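You operate a simulated robot arm through the tools that you are given. There is no shell and no other tool.

You are at the controls of a simulated robot arm. One attempt, no reset.

Task
Fill the small jug to 250 ml and the cup to 200 ml, then stand the cup on the cooler.
Fine: jug first; swing the spout over to the cup; it ends back over the jug. Set down upright: measuring cup.

The check looks at the end state, three seconds after you hand in, the way a careful person would. Anything else that was tipped, shoved, dropped, spilled or broken makes it a failure.

Robot
A 7-joint arm with a two-finger parallel gripper, fixed in place. Base frame: the origin is on the floor under the middle of its stand, x ahead of it, y to its left, z up; the work surface is at about z = 74. Readings come in cm, degrees, newtons and seconds.
It reaches about 111.2 cm from its shoulder. Its first joint turns from -166.0 to 166.0 degrees. Payload 3.43 kg.
Tool frame: the origin (TCP) lies between the finger pads and is the grasp point; the fingertips stand 3.4 cm ahead of it; z points along the fingers, y is the line along which they close. The gripper opens to 12.8 cm. The fingers are 2.4 cm wide and 1.2 cm thick; the gripper's body (4.8 by 13 cm) begins 9.6 cm behind the TCP.
Orientation is that of the tool frame in the base frame, as a unit quaternion [x, y, z, w]. With the fingers straight down and closing along the base's y, the tool's x points along the base's -x, its y along +y and its z along -z.

Tools
- The arm moves only by the tool nudge_tool. Its argument "series" is a list of rows, each a list of 7 numbers: the turn, a rotation vector about the base's x, y, z in units of 180 degrees (1.0 is 180 degrees), then the shift along the base's x, y, z in units of 200 mm (1.0 is 200 mm), then the finger opening in cm, from 0 to 12.8. In form: [[rx, ry, rz, tx, ty, tz, gripper], ...]. A call has 1 to 20 rows; each row is the pose to reach, as a shift and turn from the pose commanded when the call began. A call with a number of a shift or a turn outside -1 to 1 is refused whole. Rows are played at 5 a second. More than 5 cm and 8.6 degrees between two rows, or a gripper value outside its range, and nothing of the call is played. Where a pose cannot be reached the arm comes as near as it can. A force on the tool above 70 N (or 10 N above the force at the start of the call, whichever is more), or a blocked arm, ends the call early, and 0.2 s more pass. The fingers move at their own pace (about 15.3 cm/s each) and stop on an object; they squeeze with about 41 N. The grip force told is the motor's: it shows also when the fingers shut on nothing. Time passes only in rows, and 0.2 s behind the last, so rows that repeat a pose let the fingers close. It gives the time, the measured TCP pose, the force on the tool (base axes), the opening and the grip force at its end, in the units of the frame above (readings bear some noise), with the torque about the TCP (base axes, N m) and any sound that the robot's microphone picked up.
- Cameras (640 x 400 px; columns grow to the right, rows downward): "scene" is fixed at [39.91, -50.05, 178.27]; the picture's right is [0.55, -0.83, 0.00], its down [-0.76, -0.50, -0.41] and it looks along [0.34, 0.23, -0.91] (base axes); focal length 272 px, centre (320, 200). "wrist" rides on the gripper at [7.6, -1.1, -16] in the tool frame; the picture's right is [0.15, 0.99, 0.00], its down [-0.88, 0.13, -0.46] and it looks along [-0.45, 0.07, 0.89] (tool axes); focal length 234 px, centre (320, 200). There is no depth. A picture from a camera that has moved, and an enlarged one, comes with that camera's place and axes in the base frame and with its lens.
- get_image(camera): a new picture of that camera. The clock stands still meanwhile.
- close_up(camera, box): a new picture of the part [left, top, right, bottom] of that camera's present view, enlarged. The clock stands still meanwhile.
- finish_job(): hands the job in; it is judged then, once.

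Places have to be worked out from the pictures, the camera data and where the tool is seen. Open the gripper and draw the arm clear of the work before you hand the job in, unless the task says otherwise.

The tools are called after "Request:" as name(argument=value, ...) on one line, values as JSON. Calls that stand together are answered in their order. nudge_tool: Moves the arm, as the interface text tells. Its arguments: {"type":"object","properties":{"series":{"type":"array","items":{"type":"array","items":{"type":"number"}}}},"required":["series"]} The other tools are called the same way: get_image (camera) takes a picture; close_up (camera, box) takes an enlarged picture of a part of a camera's view; finish_job () hands the job in.

At the start:

```text
clock: 0.0
position: [57.37, -8.94, 132.17]
tool_rot: [0.001, 1.0, -0.001, 0.0]
force: [0.2, -0.8, -0.3]
ft_torque: [-0.01, -0.01, 0.0]
finger_gap: 12.8
finger_force: 0.1
```

scene: 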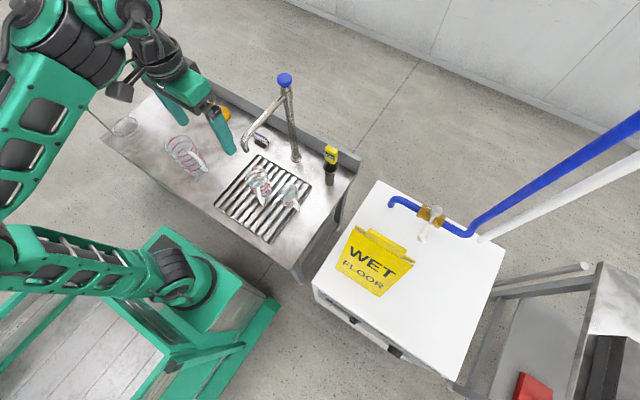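
wrist: 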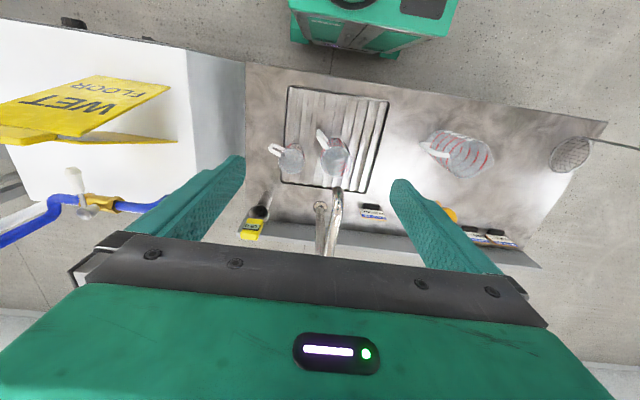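

I start by looking closely at the work surface, the faucet and the vessels on both cameras.

Request:
close_up(camera="scene", box=[200, 60, 360, 260])

Request:
close_up(camera="scene", box=[100, 80, 260, 200])

Request:
close_up(camera="wrist", box=[230, 80, 410, 270])

Request:
close_up(camera="scene", box=[320, 180, 520, 300])

Request:
close_up(camera="wrist", box=[400, 80, 620, 270])

```text
2.00 times, centred on (280, 160) of scene
camera zoom: at [39.91, -50.05, 178.27], right [0.55, -0.83, 0.0], down [-0.76, -0.5, -0.41], along [0.34, 0.23, -0.91], focal length 545 px, centre (400, 280)
```

zoom: 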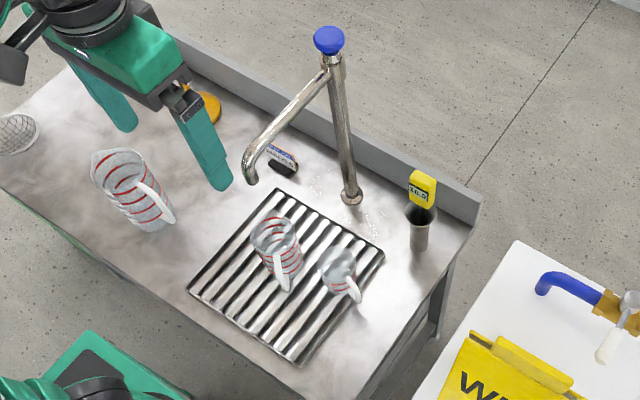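

```text
3.33 times, centred on (180, 140) of scene
camera zoom: at [39.91, -50.05, 178.27], right [0.55, -0.83, 0.0], down [-0.76, -0.5, -0.41], along [0.34, 0.23, -0.91], focal length 908 px, centre (787, 400)
```

zoom: 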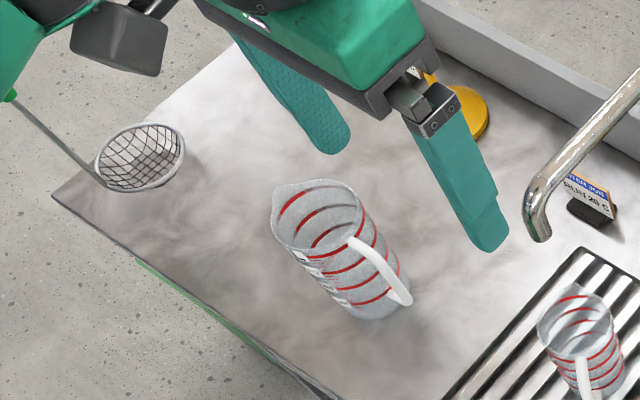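

```text
2.11 times, centred on (320, 175) of wrist
camera zoom: at [49.78, -10.13, 148.21], right [-0.15, 0.99, 0.0], down [0.88, 0.13, 0.46], along [0.45, 0.07, -0.89], focal length 493 px, centre (320, 253)
```

zoom: 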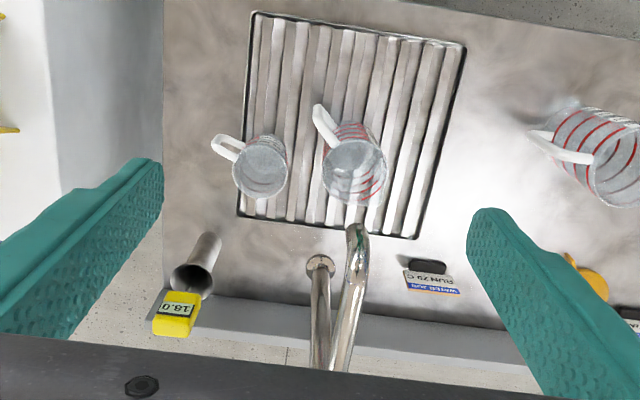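

```text
3.20 times, centred on (420, 240) of scene
camera zoom: at [39.91, -50.05, 178.27], right [0.55, -0.83, 0.0], down [-0.76, -0.5, -0.41], along [0.34, 0.23, -0.91], focal length 872 px, centre (0, 72)
```

zoom: 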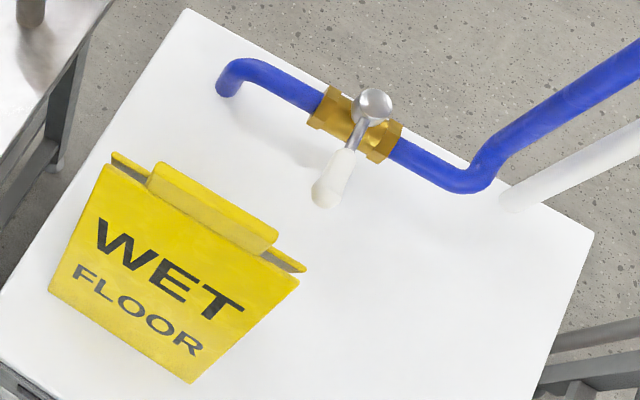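

```text
2.11 times, centred on (510, 175) of wrist
camera zoom: at [49.78, -10.13, 148.21], right [-0.15, 0.99, 0.0], down [0.88, 0.13, 0.46], along [0.45, 0.07, -0.89], focal length 493 px, centre (-80, 253)
```

zoom: 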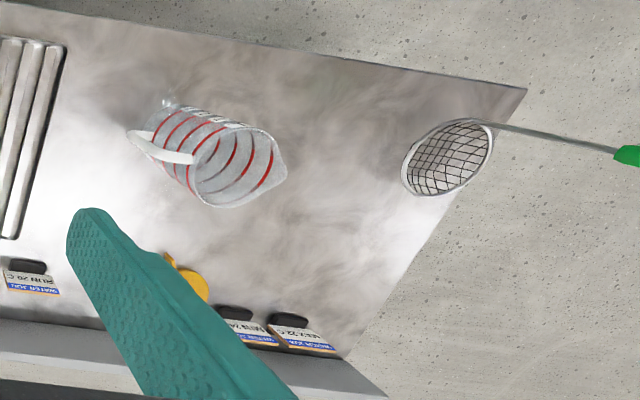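

I need readable detail of the labels, the knob and the measuring marks, so I zoom further.

Request:
close_up(camera="scene", box=[240, 155, 310, 215])

Request:
close_up(camera="scene", box=[240, 60, 310, 120])

Request:
close_up(camera="scene", box=[240, 110, 310, 170])

Request:
close_up(camera="scene", box=[310, 135, 360, 185])

Request:
close_up(camera="wrist", box=[345, 190, 405, 230])

Request:
close_up(camera="wrist", box=[440, 200, 530, 260])

Request:
close_up(camera="wrist", box=[255, 115, 365, 205])

Request:
close_up(camera="wrist", box=[230, 190, 300, 250])

```text
6.67 times, centred on (275, 185) of scene
camera zoom: at [39.91, -50.05, 178.27], right [0.55, -0.83, 0.0], down [-0.76, -0.5, -0.41], along [0.34, 0.23, -0.91], focal length 1816 px, centre (620, 300)
```

zoom: 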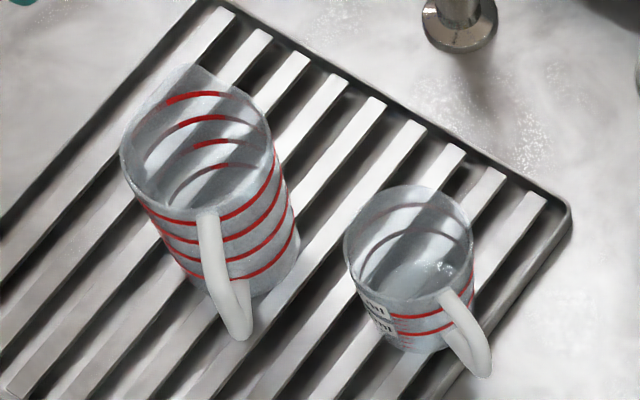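

```text
6.67 times, centred on (275, 90) of scene
camera zoom: at [39.91, -50.05, 178.27], right [0.55, -0.83, 0.0], down [-0.76, -0.5, -0.41], along [0.34, 0.23, -0.91], focal length 1816 px, centre (620, 933)
```

zoom: 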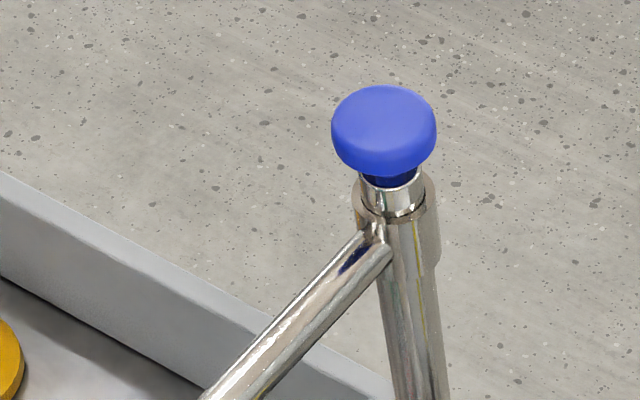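

```text
6.67 times, centred on (275, 140) of scene
camera zoom: at [39.91, -50.05, 178.27], right [0.55, -0.83, 0.0], down [-0.76, -0.5, -0.41], along [0.34, 0.23, -0.91], focal length 1816 px, centre (620, 600)
```

zoom: 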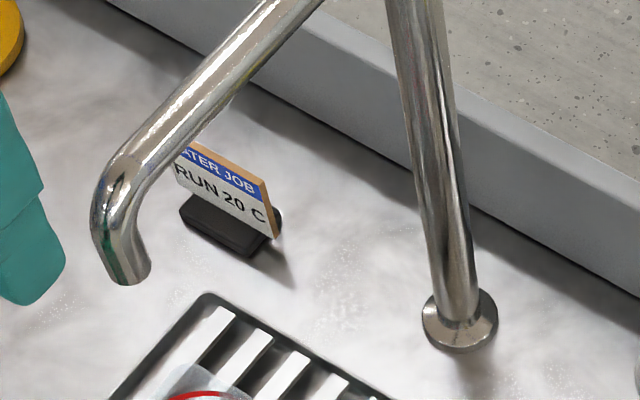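

```text
8.00 times, centred on (335, 160) of scene
camera zoom: at [39.91, -50.05, 178.27], right [0.55, -0.83, 0.0], down [-0.76, -0.5, -0.41], along [0.34, 0.23, -0.91], focal length 2179 px, centre (200, 520)
```

zoom: 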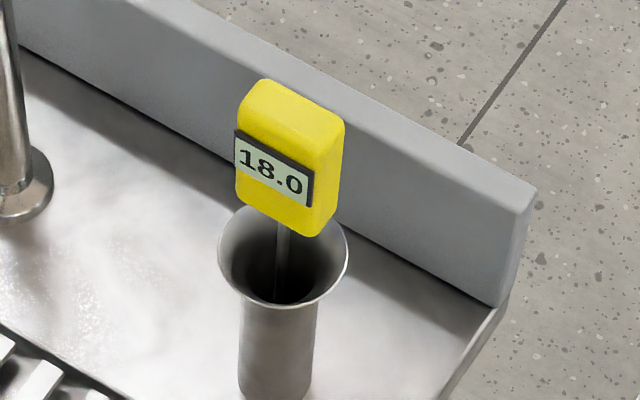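

```text
10.00 times, centred on (375, 210) of wrist
camera zoom: at [49.78, -10.13, 148.21], right [-0.15, 0.99, 0.0], down [0.88, 0.13, 0.46], along [0.45, 0.07, -0.89], focal length 2342 px, centre (-230, 100)
```

zoom: 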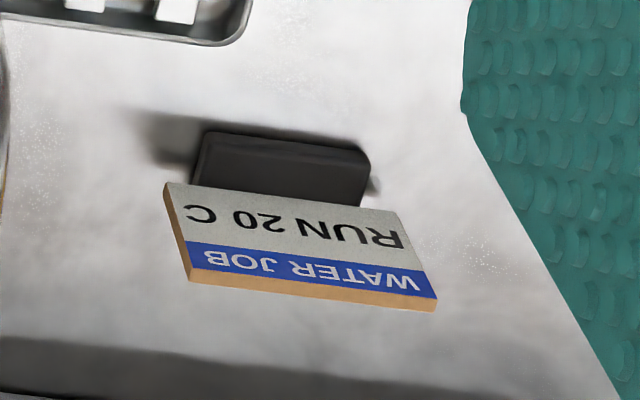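

```text
6.67 times, centred on (485, 230) of wrist
camera zoom: at [49.78, -10.13, 148.21], right [-0.15, 0.99, 0.0], down [0.88, 0.13, 0.46], along [0.45, 0.07, -0.89], focal length 1561 px, centre (-780, 0)
```

zoom: 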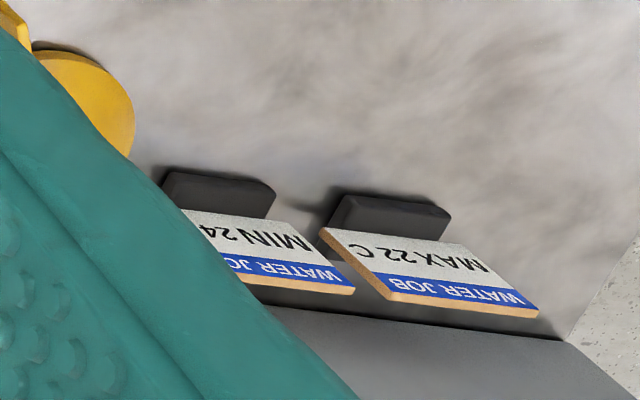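

```text
4.44 times, centred on (310, 160) of wrist
camera zoom: at [49.78, -10.13, 148.21], right [-0.15, 0.99, 0.0], down [0.88, 0.13, 0.46], along [0.45, 0.07, -0.89], focal length 1041 px, centre (364, 378)
```

zoom: 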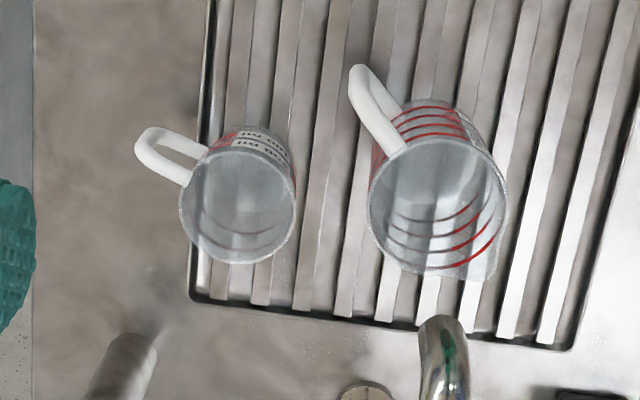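

```text
6.67 times, centred on (265, 220) of wrist
camera zoom: at [49.78, -10.13, 148.21], right [-0.15, 0.99, 0.0], down [0.88, 0.13, 0.46], along [0.45, 0.07, -0.89], focal length 1561 px, centre (687, 67)
```

zoom: 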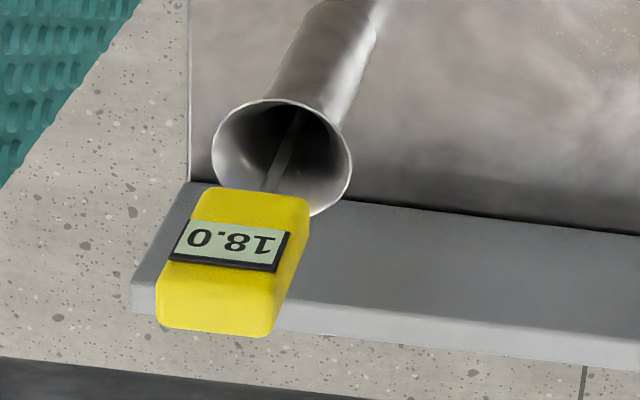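

I look at the rest of the scene to identify the cooler and the valve piping.

Request:
close_up(camera="scene", box=[480, 240, 640, 400])

Request:
close_up(camera="scene", box=[300, 260, 460, 400])

Request:
close_up(camera="scene", box=[380, 185, 450, 245])

Request:
close_up(camera="scene", box=[330, 220, 420, 300])

Request:
close_up(camera="wrist", box=[0, 50, 200, 260])

```text
2.50 times, centred on (560, 320) of scene
camera zoom: at [39.91, -50.05, 178.27], right [0.55, -0.83, 0.0], down [-0.76, -0.5, -0.41], along [0.34, 0.23, -0.91], focal length 681 px, centre (-280, -100)
```

zoom: 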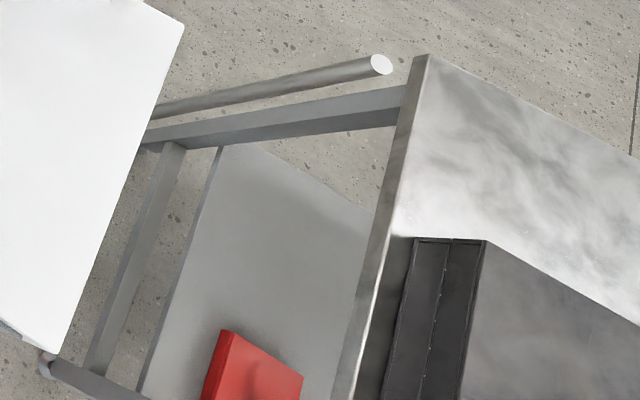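

```text
2.86 times, centred on (380, 330) of scene
camera zoom: at [39.91, -50.05, 178.27], right [0.55, -0.83, 0.0], down [-0.76, -0.5, -0.41], along [0.34, 0.23, -0.91], focal length 778 px, centre (149, -171)
```

zoom: 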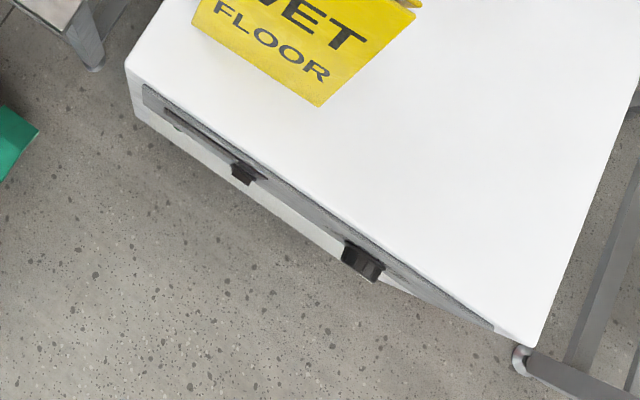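

```text
6.67 times, centred on (415, 215) of scene
camera zoom: at [39.91, -50.05, 178.27], right [0.55, -0.83, 0.0], down [-0.76, -0.5, -0.41], along [0.34, 0.23, -0.91], focal length 1816 px, centre (-313, 100)
```

zoom: 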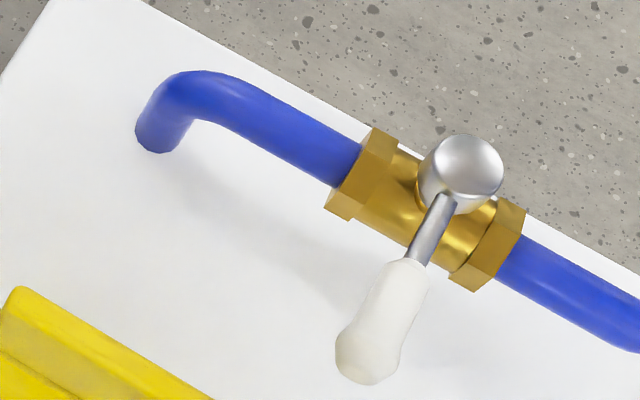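

```text
5.00 times, centred on (375, 260) of scene
camera zoom: at [39.91, -50.05, 178.27], right [0.55, -0.83, 0.0], down [-0.76, -0.5, -0.41], along [0.34, 0.23, -0.91], focal length 1362 px, centre (45, -100)
```

zoom: 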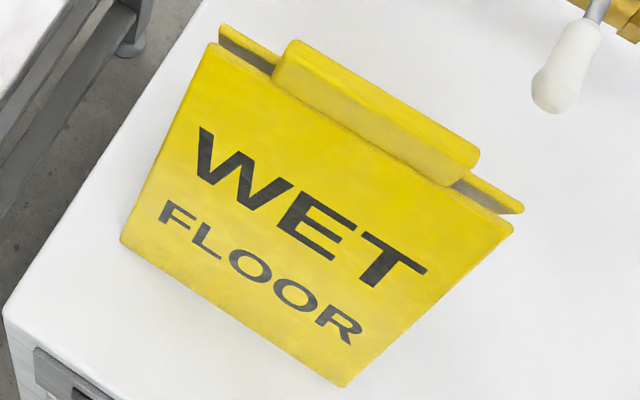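

```text
1.90 times, centred on (100, 155) of wrist
camera zoom: at [49.78, -10.13, 148.21], right [-0.15, 0.99, 0.0], down [0.88, 0.13, 0.46], along [0.45, 0.07, -0.89], focal length 446 px, centre (739, 286)
```

zoom: 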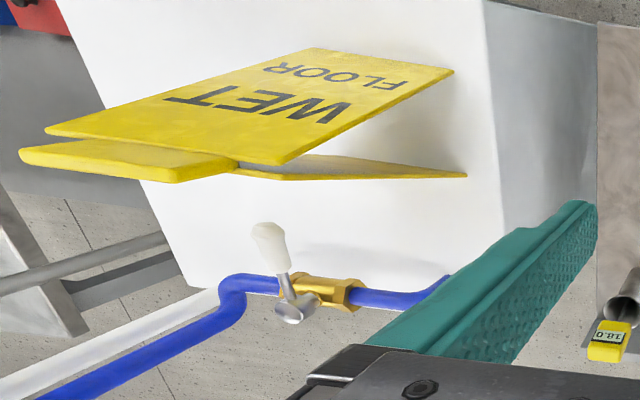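

The spout tip triangulates to about (67.6, -4, 106.7), right above the small jug (rim about (68.2, -2.7, 88)); the cup is near (71.2, -14.9), rim z about 84.5, and the tap post near (89.7, -4.2) with the blue knob at z about 118. I move the wrist camera back and lower to read the marks on the vessels.

Request:
nudge_tool(series=[[0, 0, 0, -0.09, 0.05, -0.12, 12.8], [0, 0, 0, -0.2, 0.1, -0.3, 12.8], [0, 0, 0, -0.3, 0.15, -0.5, 12.8], [0, 0, 0, -0.4, 0.2, -0.7, 12.8], [0, 0, 0, -0.5, 0.25, -0.9, 12.8], [0, 0, 0, -0.55, 0.25, -1.0, 12.8]])

Request:
get_image(camera="wrist")

Request:
get_image(camera="scene")

```text
clock: 1.4
position: [44.71, -3.71, 112.76]
tool_rot: [0.001, 1.0, -0.001, 0.006]
force: [0.2, -0.4, -0.5]
ft_torque: [0.0, 0.02, -0.04]
finger_gap: 12.8
finger_force: 0.1
```

```text
taken
camera wrist: at [36.92, -4.88, 128.77], right [-0.15, 0.99, 0.0], down [0.88, 0.13, 0.47], along [0.46, 0.07, -0.88], focal length 234 px, centre (320, 200)
```

wrist: 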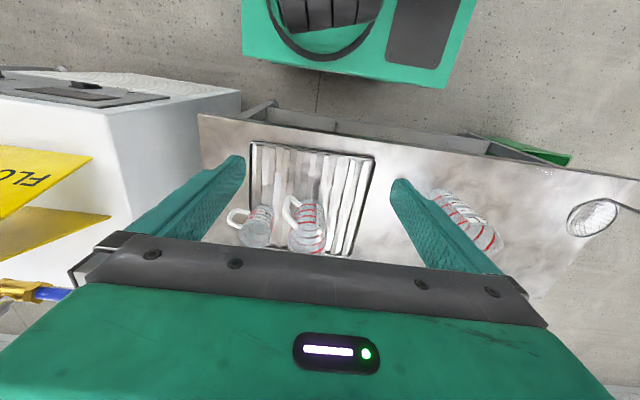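

```text
taken
```

scene: 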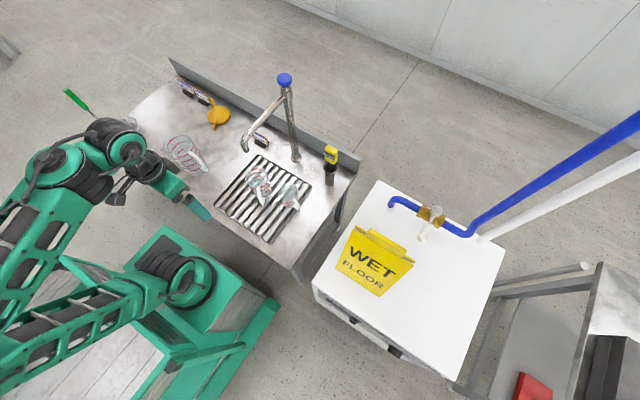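

I zoom into the vessels from this lower viewpoint.

Request:
close_up(camera="wrist", box=[220, 185, 340, 260])

Request:
close_up(camera="scene", box=[170, 75, 270, 145])

```text
5.33 times, centred on (280, 222) of wrist
camera zoom: at [36.92, -4.88, 128.77], right [-0.15, 0.99, 0.0], down [0.88, 0.13, 0.47], along [0.46, 0.07, -0.88], focal length 1249 px, centre (533, 80)
```

zoom: 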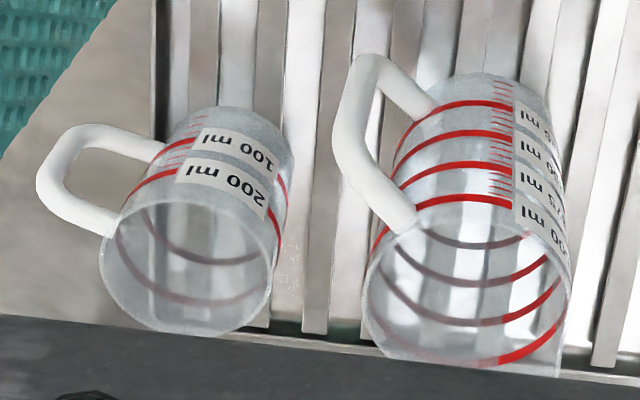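

```text
5.71 times, centred on (220, 110) of scene
camera zoom: at [39.91, -50.05, 178.27], right [0.55, -0.83, 0.0], down [-0.76, -0.5, -0.41], along [0.34, 0.23, -0.91], focal length 1556 px, centre (891, 714)
```

zoom: 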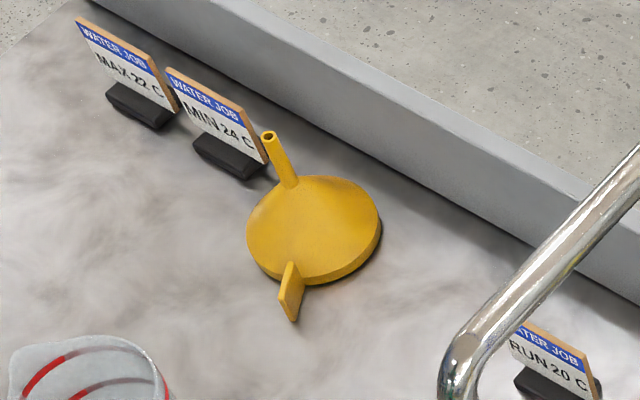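

Marks read 100/200 ml on the cup and four rings on the jug whose labels I see only in part. I swing the camera to the jug's left side to read them and check that both are empty.

Request:
nudge_tool(series=[[0, 0, -0.037, 0.043, 0.125, -0.1, 12.8], [0, 0, -0.074, 0.086, 0.25, -0.22, 12.8], [0, 0, -0.111, 0.129, 0.375, -0.34, 12.8], [0, 0, -0.148, 0.172, 0.5, -0.46, 12.8], [0, 0, -0.185, 0.215, 0.625, -0.58, 12.8], [0, 0, -0.222, 0.257, 0.747, -0.7, 12.8], [0, 0, -0.222, 0.257, 0.747, -0.7, 12.8]])

Request:
get_image(camera="wrist")

```text
clock: 3.0
position: [49.85, 11.1, 98.8]
tool_rot: [0.343, 0.939, -0.003, 0.005]
force: [0.9, -0.4, -0.3]
ft_torque: [-0.01, 0.0, 0.03]
finger_gap: 12.8
finger_force: 0.1
```

```text
taken
camera wrist: at [43.24, 15.11, 114.78], right [0.52, 0.85, 0.0], down [0.75, -0.46, 0.47], along [0.4, -0.25, -0.88], focal length 234 px, centre (320, 200)
```

wrist: 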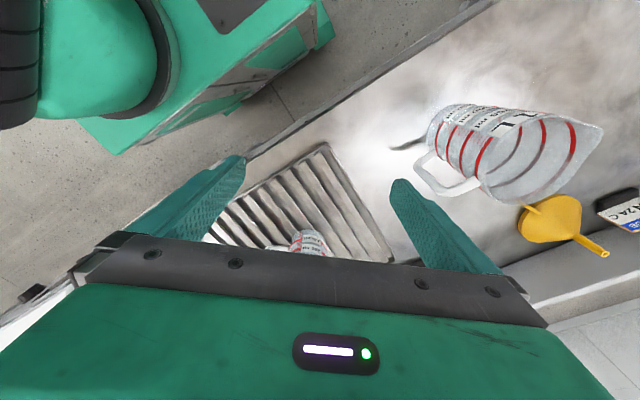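

The picture's bottom is hidden by the gripper, so I tilt the tool forward 30° so the camera looks more obliquely at the jug.

Request:
nudge_tool(series=[[-0.027, -0.032, 0, 0.025, -0.045, -0.06, 12.8], [-0.054, -0.064, 0, 0.05, -0.09, -0.12, 12.8], [-0.08, -0.096, 0, 0.075, -0.135, -0.18, 12.8], [-0.107, -0.128, 0, 0.1, -0.18, -0.24, 12.8], [-0.107, -0.128, 0, 0.1, -0.18, -0.24, 12.8]])

Request:
get_image(camera="wrist")

```text
clock: 4.2
position: [51.84, 7.25, 93.94]
tool_rot: [0.329, 0.906, -0.091, 0.25]
force: [0.1, 0.7, -0.5]
ft_torque: [0.0, -0.01, 0.03]
finger_gap: 12.81
finger_force: 0.0
```

```text
taken
camera wrist: at [39.88, 15.81, 103.9], right [0.54, 0.84, -0.07], down [0.48, -0.24, 0.84], along [0.69, -0.49, -0.53], focal length 234 px, centre (320, 200)
```

wrist: 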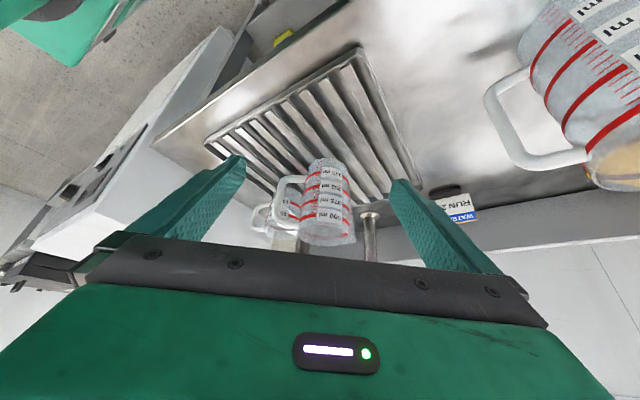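

Now the jug's labels face the camera; I zoom on them.

Request:
close_up(camera="wrist", box=[245, 150, 385, 250])

Request:
close_up(camera="wrist", box=[245, 150, 325, 250])

```text
4.00 times, centred on (315, 200) of wrist
camera zoom: at [39.88, 15.81, 103.9], right [0.54, 0.84, -0.07], down [0.48, -0.24, 0.84], along [0.69, -0.49, -0.53], focal length 937 px, centre (340, 200)
```

zoom: 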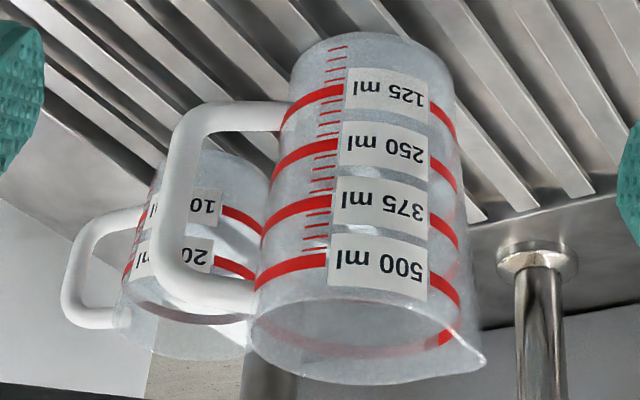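

```text
4.00 times, centred on (285, 200) of wrist
camera zoom: at [39.88, 15.81, 103.9], right [0.54, 0.84, -0.07], down [0.48, -0.24, 0.84], along [0.69, -0.49, -0.53], focal length 937 px, centre (460, 200)
```

zoom: 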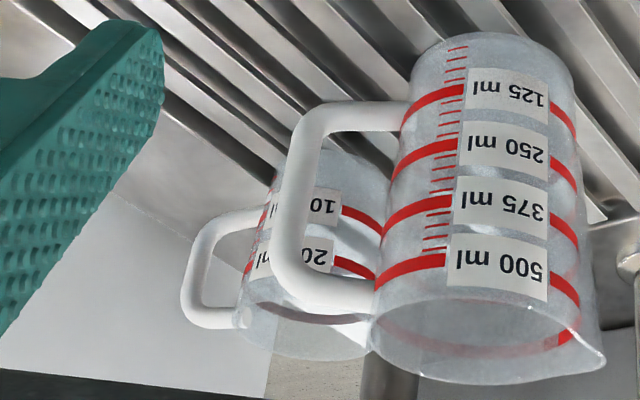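

Jug marks are 125/250/375/500 (target: second ring), cup 100/200 (target: top ring), and both are empty. Now I untilt, rise well above the tap, then move over toward the knob.

Request:
nudge_tool(series=[[0.027, 0.032, 0, 0, 0, 0.2, 12.8], [0.054, 0.064, 0, 0, 0, 0.42, 12.8], [0.08, 0.096, 0, 0, 0, 0.64, 12.8], [0.107, 0.128, 0, 0, 0, 0.86, 12.8], [0.107, 0.128, 0, 0, 0, 1.0, 12.8]])

Request:
nudge_tool(series=[[0, 0, 0, 0, 0, 0.23, 12.8], [0, 0, 0, 0, 0, 0.46, 12.8], [0, 0, 0, 0, 0, 0.69, 12.8], [0, 0, 0, 0, 0, 0.92, 12.8], [0, 0, 0, 0.2, -0.1, 1.0, 12.8], [0, 0, 0, 0.4, -0.2, 1.0, 12.8], [0, 0, 0, 0.6, -0.3, 1.0, 12.8], [0, 0, 0, 0.8, -0.4, 1.0, 12.8], [0, 0, 0, 1.0, -0.5, 1.0, 12.8], [0, 0, 0, 1.0, -0.5, 1.0, 12.8]])

Request:
get_image(camera="wrist")

Request:
get_image(camera="scene")

```text
clock: 5.4
position: [51.86, 7.36, 114.36]
tool_rot: [0.342, 0.94, -0.002, 0.006]
force: [0.0, -0.2, -0.2]
ft_torque: [-0.02, 0.02, -0.01]
finger_gap: 12.81
finger_force: 0.1
```

```text
clock: 7.6
position: [71.74, -2.54, 134.16]
tool_rot: [0.341, 0.94, -0.002, 0.005]
force: [0.0, 0.5, 0.4]
ft_torque: [0.02, 0.02, -0.02]
finger_gap: 12.81
finger_force: 0.0
```

```text
taken
camera wrist: at [65.07, 1.55, 150.07], right [0.52, 0.85, 0.0], down [0.75, -0.46, 0.47], along [0.4, -0.25, -0.88], focal length 234 px, centre (320, 200)
```

wrist: 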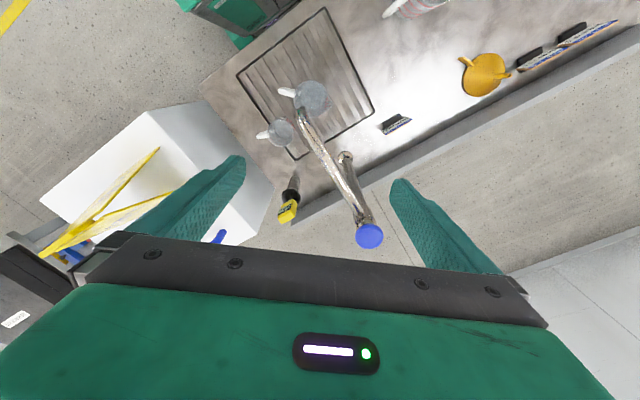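

```text
taken
```

scene: 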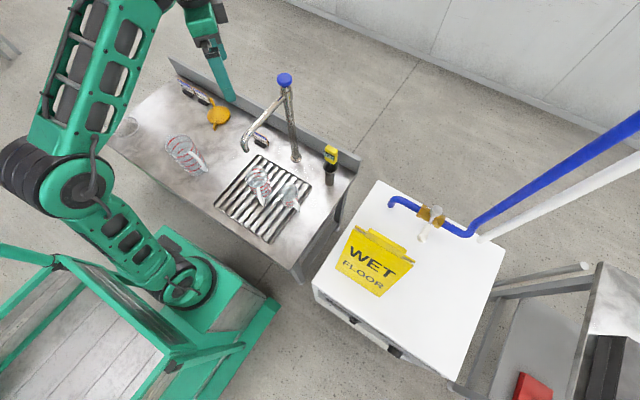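

I zoom on the knob and spout for exact triangulation.

Request:
close_up(camera="wrist", box=[240, 70, 400, 260])

Request:
close_up(camera="scene", box=[230, 65, 310, 165])

```text
2.11 times, centred on (320, 165) of wrist
camera zoom: at [65.07, 1.55, 150.07], right [0.52, 0.85, 0.0], down [0.75, -0.46, 0.47], along [0.4, -0.25, -0.88], focal length 493 px, centre (320, 274)
```

zoom: 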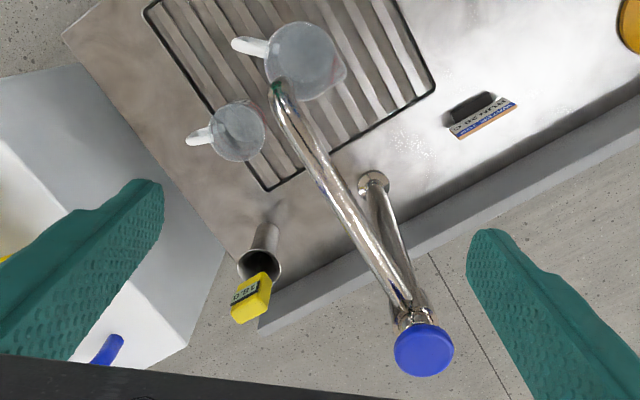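

```text
4.00 times, centred on (270, 115) of scene
camera zoom: at [39.91, -50.05, 178.27], right [0.55, -0.83, 0.0], down [-0.76, -0.5, -0.41], along [0.34, 0.23, -0.91], focal length 1089 px, centre (520, 540)
```

zoom: 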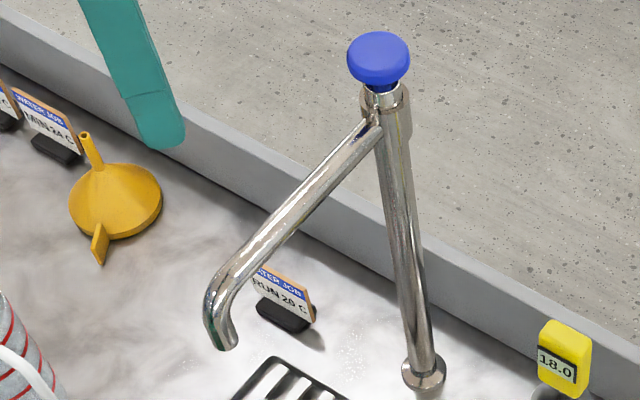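

The knob top centre triangulates to about (90.0, -4.1, 118.2), about 4.9 cm across and 1.7 cm thick, with the spout pipe at z about 111 underneath. I move above it and check alignment before descending.

Request:
nudge_tool(series=[[0, 0, 0, 0.23, -0.02, 0, 12.8], [0, 0, 0, 0.46, -0.04, 0, 11], [0, 0, 0, 0.69, -0.06, 0, 9], [0, 0, 0, 0.913, -0.078, 0, 7.5], [0, 0, 0, 0.913, -0.078, -0.2, 7.5], [0, 0, 0, 0.913, -0.078, -0.4, 7.5], [0, 0, 0, 0.913, -0.078, -0.4, 7.5]])

Request:
get_image(camera="wrist")

Request:
close_up(camera="scene", box=[210, 30, 330, 170])

```text
clock: 9.2
position: [90.16, -4.38, 126.15]
tool_rot: [0.341, 0.94, -0.002, 0.005]
force: [0.5, 0.2, 0.2]
ft_torque: [0.0, 0.0, -0.02]
finger_gap: 7.49
finger_force: 0.0
out of reach, approached as far as the arm can: row 2, 3, 4, 5
```

```text
taken
camera wrist: at [83.56, -0.28, 142.16], right [0.52, 0.85, 0.0], down [0.75, -0.46, 0.47], along [0.4, -0.25, -0.89], focal length 234 px, centre (320, 200)
```

wrist: 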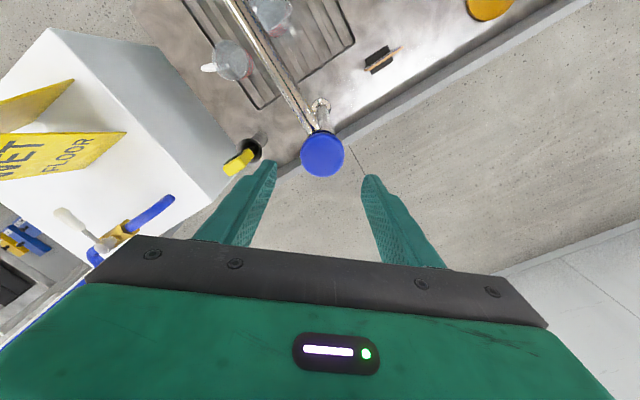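

```text
2.86 times, centred on (270, 100) of scene
camera zoom: at [39.91, -50.05, 178.27], right [0.55, -0.83, 0.0], down [-0.76, -0.5, -0.41], along [0.34, 0.23, -0.91], focal length 778 px, centre (463, 486)
```

zoom: 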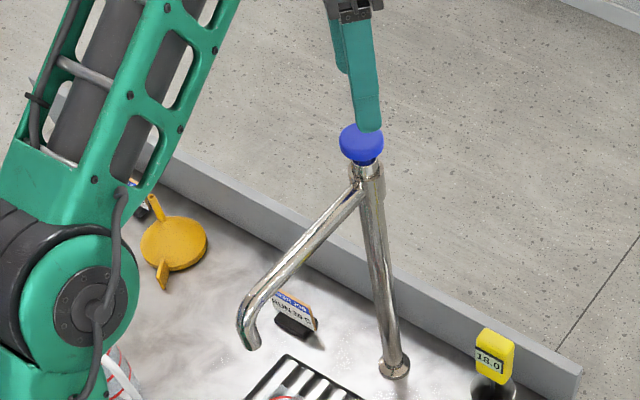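

Knob from this view lies at about (89.9, -4.05), well aligned with the TCP. I descend so the fingertips cover the knob's side and then close on it.

Request:
nudge_tool(series=[[0, 0, 0, -0.008, 0.012, -0.12, 7.5], [0, 0, 0, -0.01, 0.014, -0.24, 7.5], [0, 0, 0, -0.01, 0.014, -0.36, 7.5], [0, 0, 0, -0.01, 0.014, -0.36, 7.5]])

Request:
get_image(camera="wrist")

Request:
close_up(camera="scene", box=[240, 60, 320, 130])

```text
clock: 10.2
position: [89.9, -4.1, 118.81]
tool_rot: [0.341, 0.94, -0.002, 0.006]
force: [0.2, -0.1, 0.4]
ft_torque: [-0.01, 0.0, 0.05]
finger_gap: 7.51
finger_force: 0.0
```

```text
taken
camera wrist: at [83.26, 0.11, 134.79], right [0.52, 0.85, 0.0], down [0.75, -0.46, 0.47], along [0.4, -0.25, -0.88], focal length 234 px, centre (320, 200)
```

wrist: 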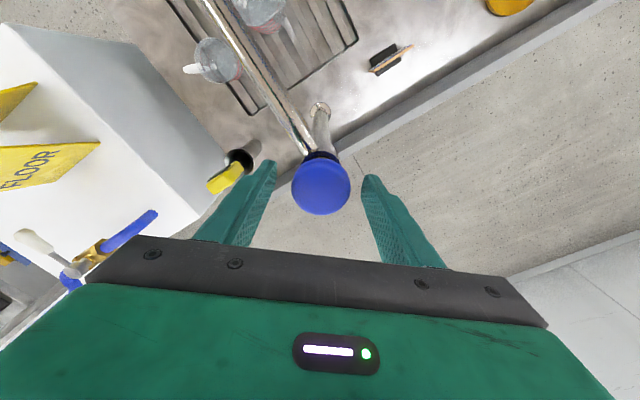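

```text
5.71 times, centred on (280, 95) of scene
camera zoom: at [39.91, -50.05, 178.27], right [0.55, -0.83, 0.0], down [-0.76, -0.5, -0.41], along [0.34, 0.23, -0.91], focal length 1556 px, centre (549, 800)
```

zoom: 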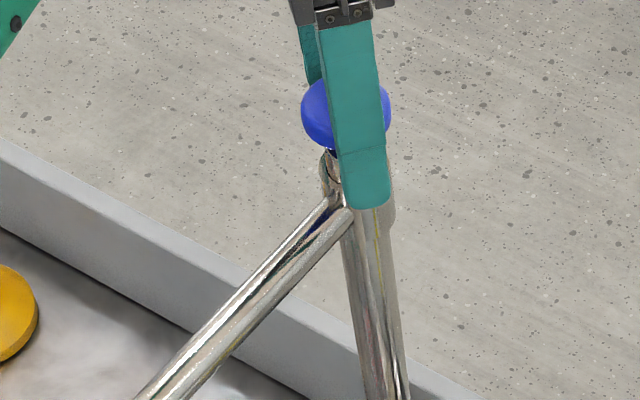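

The knob sits centred between the fingers. I close on it.

Request:
nudge_tool(series=[[0, 0, 0, 0, 0, 0, 5.5], [0, 0, 0, 0, 0, 0, 4.0], [0, 0, 0, 0, 0, 0, 4.0]])

```text
clock: 11.0
position: [89.95, -3.95, 118.75]
tool_rot: [0.342, 0.94, -0.003, 0.006]
force: [7.4, 5.0, 1.2]
ft_torque: [0.01, -0.24, -0.38]
finger_gap: 4.63
finger_force: 45.1
```

Gripped at 4.63 cm. I turn the knob a small amount counterclockwise (opening direction by convention) and watch the torque, sound and spout.

Request:
nudge_tool(series=[[0, 0, 0.02, 0, 0, 0, 4.0], [0, 0, 0.04, 0, 0, 0, 4.0], [0, 0, 0.06, 0, 0, 0, 4.0]])

Request:
close_up(camera="scene", box=[220, 60, 320, 220])

Request:
get_image(camera="wrist")

```text
clock: 11.8
position: [89.87, -4.01, 118.85]
tool_rot: [0.251, 0.968, -0.001, 0.005]
force: [1.7, 1.0, -2.0]
ft_torque: [0.01, 0.13, -0.93]
finger_gap: 4.69
finger_force: 45.1
```

```text
2.50 times, centred on (270, 140) of scene
camera zoom: at [39.91, -50.05, 178.27], right [0.55, -0.83, 0.0], down [-0.76, -0.5, -0.41], along [0.34, 0.23, -0.91], focal length 681 px, centre (445, 350)
```

zoom: 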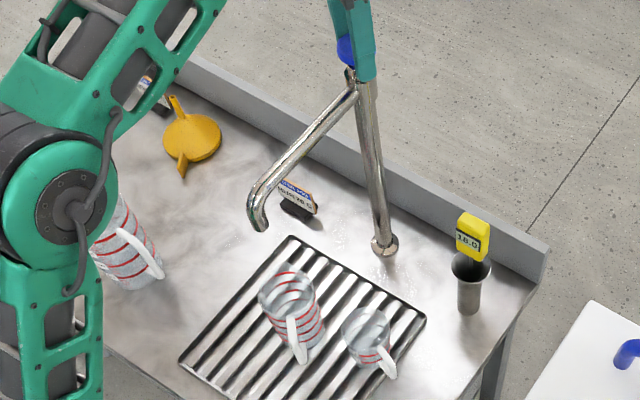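

```text
taken
camera wrist: at [82.61, -1.15, 134.81], right [0.35, 0.94, 0.0], down [0.83, -0.31, 0.47], along [0.43, -0.17, -0.89], focal length 234 px, centre (320, 200)
```

wrist: 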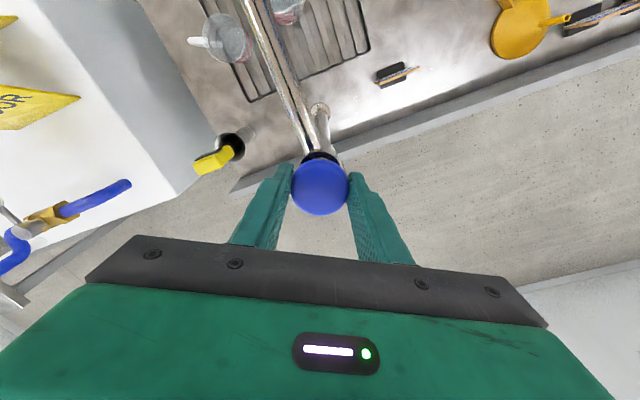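

No sound and no water yet; torque is about -0.9 N m. I turn on further in small steps.

Request:
nudge_tool(series=[[0, 0, 0.025, 0, 0, 0, 4.0], [0, 0, 0.05, 0, 0, 0, 4.0], [0, 0, 0.075, 0, 0, 0, 4.0]])

Request:
close_up(camera="scene", box=[230, 100, 310, 220])

```text
clock: 12.6
position: [89.82, -3.92, 118.77]
tool_rot: [0.137, 0.991, -0.001, 0.005]
force: [-3.1, -4.3, -1.1]
ft_torque: [-0.05, 0.04, -0.85]
finger_gap: 4.59
finger_force: 45.2
```

```text
3.33 times, centred on (270, 160) of scene
camera zoom: at [39.91, -50.05, 178.27], right [0.55, -0.83, 0.0], down [-0.76, -0.5, -0.41], along [0.34, 0.23, -0.91], focal length 908 px, centre (487, 333)
```

zoom: 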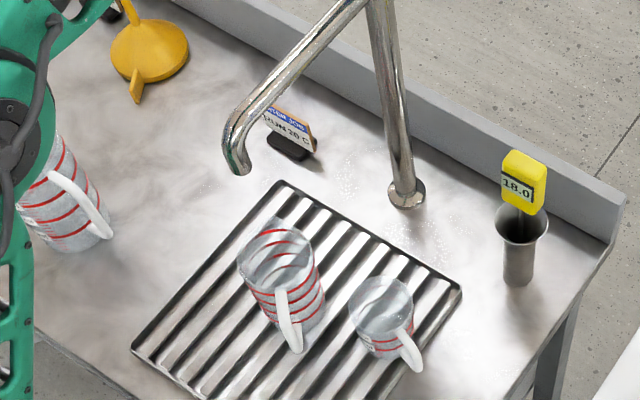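

Still no water after about 24°. I keep turning gently while listening.

Request:
nudge_tool(series=[[0, 0, 0.025, 0, 0, 0, 4.0], [0, 0, 0.05, 0, 0, 0, 4.0], [0, 0, 0.075, 0, 0, 0, 4.0], [0, 0, 0.1, 0, 0, 0, 4.0]])

Request:
close_up(camera="scene", box=[230, 100, 310, 220])

```text
clock: 13.6
position: [89.85, -4.09, 118.82]
tool_rot: [-0.021, 1.0, 0.001, 0.006]
force: [-6.1, -13.2, -0.5]
ft_torque: [-0.22, 0.11, -0.9]
finger_gap: 4.67
finger_force: 45.4
```

```text
3.33 times, centred on (270, 160) of scene
camera zoom: at [39.91, -50.05, 178.27], right [0.55, -0.83, 0.0], down [-0.76, -0.5, -0.41], along [0.34, 0.23, -0.91], focal length 908 px, centre (487, 333)
```

zoom: 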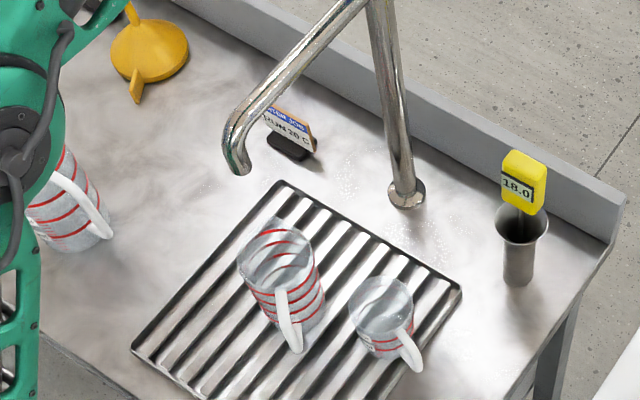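

No flow after about 42°. To tell whether the knob is moving or the fingers slip, I reverse a little and compare torque and sound.

Request:
nudge_tool(series=[[0, 0, -0.02, 0, 0, 0, 4.0], [0, 0, -0.04, 0, 0, 0, 4.0], [0, 0, -0.06, 0, 0, 0, 4.0]])

Request:
close_up(camera="scene", box=[230, 60, 310, 220])

```text
clock: 14.4
position: [89.86, -4.02, 118.83]
tool_rot: [0.074, 0.997, 0.001, 0.006]
force: [4.3, -15.8, 1.8]
ft_torque: [-0.18, -0.21, 0.6]
finger_gap: 4.6
finger_force: 45.3
```

```text
2.50 times, centred on (270, 140) of scene
camera zoom: at [39.91, -50.05, 178.27], right [0.55, -0.83, 0.0], down [-0.76, -0.5, -0.41], along [0.34, 0.23, -0.91], focal length 681 px, centre (445, 350)
```

zoom: 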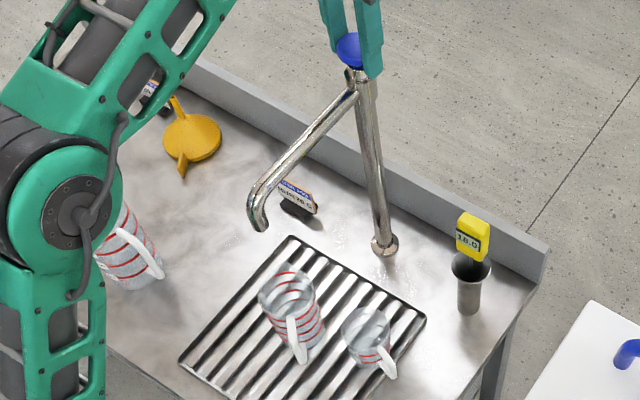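

Reverse torque is only +0.6. I continue clockwise in small steps to see whether a stop or water appears.

Request:
nudge_tool(series=[[0, 0, -0.02, 0, 0, 0, 4.0], [0, 0, -0.04, 0, 0, 0, 4.0], [0, 0, -0.06, 0, 0, 0, 4.0]])

Request:
nudge_tool(series=[[0, 0, -0.02, 0, 0, 0, 4.0], [0, 0, -0.04, 0, 0, 0, 4.0], [0, 0, -0.06, 0, 0, 0, 4.0]])

Request:
close_up(camera="scene", box=[230, 60, 310, 220])

```text
clock: 15.2
position: [89.94, -4.09, 118.76]
tool_rot: [0.167, 0.986, -0.001, 0.006]
force: [1.5, -7.6, 1.5]
ft_torque: [-0.06, -0.03, 1.52]
finger_gap: 4.61
finger_force: 45.0
```

```text
clock: 16.0
position: [89.85, -3.92, 118.82]
tool_rot: [0.259, 0.966, -0.001, 0.005]
force: [-0.8, -1.4, 1.2]
ft_torque: [0.02, 0.05, 0.92]
finger_gap: 4.71
finger_force: 45.4
```

```text
2.50 times, centred on (270, 140) of scene
camera zoom: at [39.91, -50.05, 178.27], right [0.55, -0.83, 0.0], down [-0.76, -0.5, -0.41], along [0.34, 0.23, -0.91], focal length 681 px, centre (445, 350)
```

zoom: 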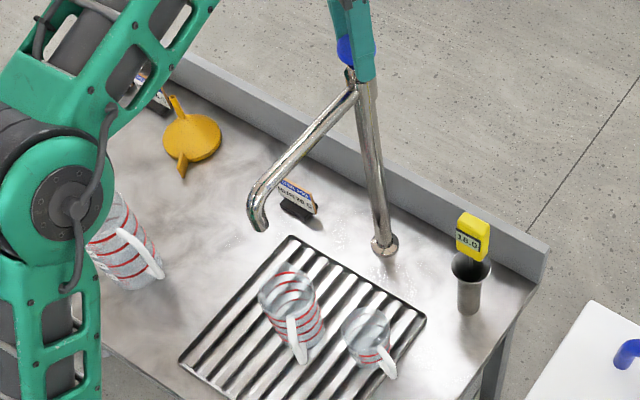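

Torque about ±0.9–1.5 both ways is inconclusive: the knob may turn without supply, slip, or be a press-type cap. I restore the rotation and test a very small press (6 mm) while gripping, watching force and sound.

Request:
nudge_tool(series=[[0, 0, -0.03, 0, 0, 0, 4.0], [0, 0, -0.055, 0, 0, 0, 4.0], [0, 0, -0.055, 0, 0, 0, 4.0]])

Request:
nudge_tool(series=[[0, 0, 0, 0, 0, -0.01, 4.0], [0, 0, 0, 0, 0, -0.02, 4.0], [0, 0, 0, 0, 0, -0.03, 4.0]])

Request:
close_up(camera="scene", box=[230, 60, 310, 220])

```text
clock: 16.8
position: [89.92, -3.87, 118.79]
tool_rot: [0.342, 0.939, -0.002, 0.006]
force: [1.0, 5.9, 1.2]
ft_torque: [0.19, -0.02, -0.35]
finger_gap: 4.59
finger_force: 45.1
```

```text
clock: 17.6
position: [89.82, -3.92, 118.29]
tool_rot: [0.341, 0.94, -0.002, 0.007]
force: [3.6, 1.4, 3.8]
ft_torque: [0.05, 0.04, -0.69]
finger_gap: 4.59
finger_force: 45.0
```

```text
2.50 times, centred on (270, 140) of scene
camera zoom: at [39.91, -50.05, 178.27], right [0.55, -0.83, 0.0], down [-0.76, -0.5, -0.41], along [0.34, 0.23, -0.91], focal length 681 px, centre (445, 350)
```

zoom: 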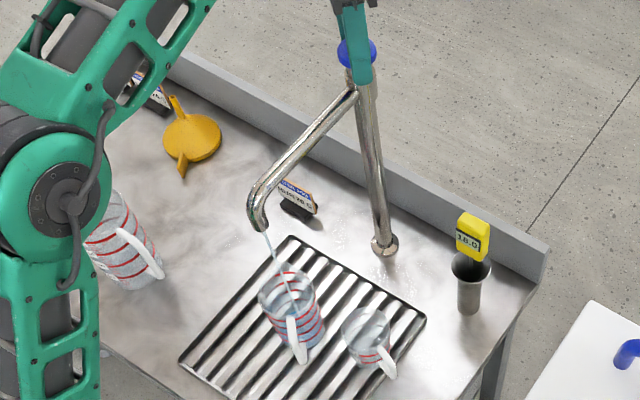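

Water is running: it is a press-type tap. The clock is stopped; I look at the jug level before deciding.

Request:
close_up(camera="scene", box=[250, 155, 300, 205])

Request:
close_up(camera="wrist", box=[180, 0, 330, 100])

```text
8.00 times, centred on (275, 180) of scene
camera zoom: at [39.91, -50.05, 178.27], right [0.55, -0.83, 0.0], down [-0.76, -0.5, -0.41], along [0.34, 0.23, -0.91], focal length 2179 px, centre (680, 360)
```

zoom: 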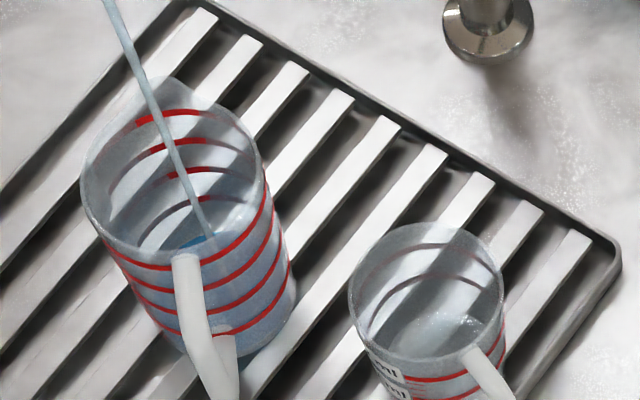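

```text
4.00 times, centred on (255, 50) of wrist
camera zoom: at [83.27, 0.2, 134.25], right [0.52, 0.85, 0.0], down [0.75, -0.46, 0.47], along [0.4, -0.25, -0.88], focal length 937 px, centre (580, 800)
```

zoom: 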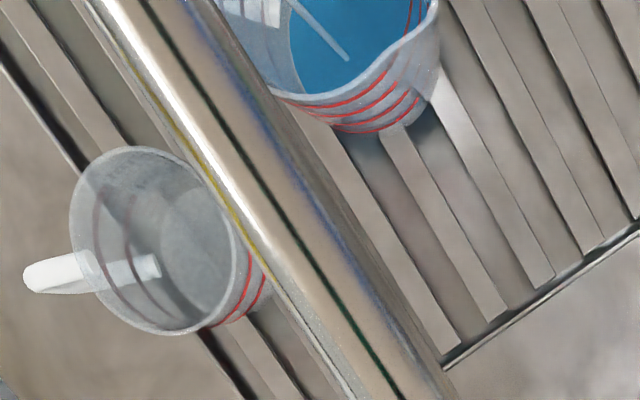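

There is already a little water in the jug. I release the press (back up 6 mm) and see whether the flow stops.

Request:
nudge_tool(series=[[0, 0, 0, 0, 0, 0.03, 4.0]])

Request:
close_up(camera="scene", box=[230, 105, 310, 205])

Request:
close_up(camera="scene", box=[250, 155, 300, 205])

```text
clock: 18.0
position: [89.99, -3.9, 118.79]
tool_rot: [0.342, 0.94, -0.001, 0.006]
force: [7.1, 0.2, -0.8]
ft_torque: [-0.3, -0.63, -0.43]
finger_gap: 4.62
finger_force: 44.9
```

```text
4.00 times, centred on (270, 155) of scene
camera zoom: at [39.91, -50.05, 178.27], right [0.55, -0.83, 0.0], down [-0.76, -0.5, -0.41], along [0.34, 0.23, -0.91], focal length 1089 px, centre (520, 380)
```

zoom: 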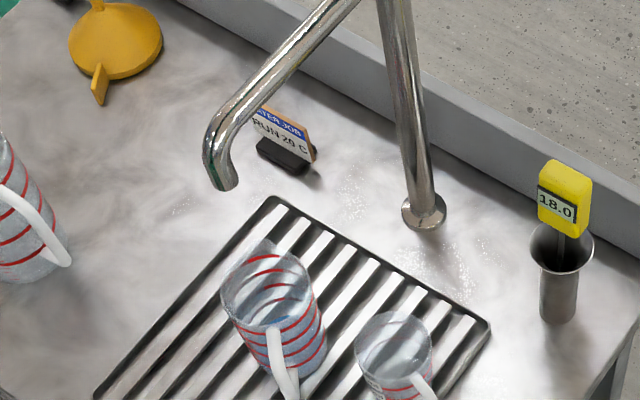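

```text
8.00 times, centred on (275, 180) of scene
camera zoom: at [39.91, -50.05, 178.27], right [0.55, -0.83, 0.0], down [-0.76, -0.5, -0.41], along [0.34, 0.23, -0.91], focal length 2179 px, centre (680, 360)
```

zoom: 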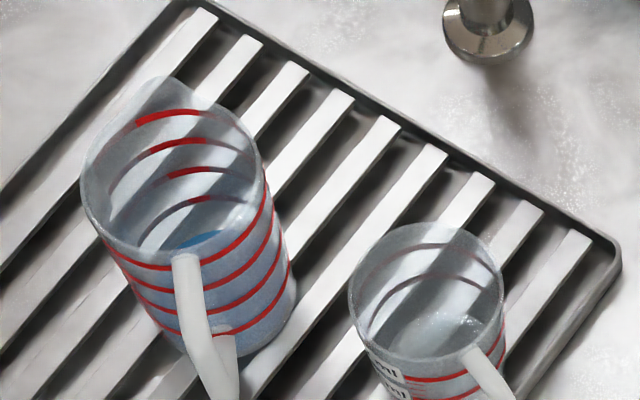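

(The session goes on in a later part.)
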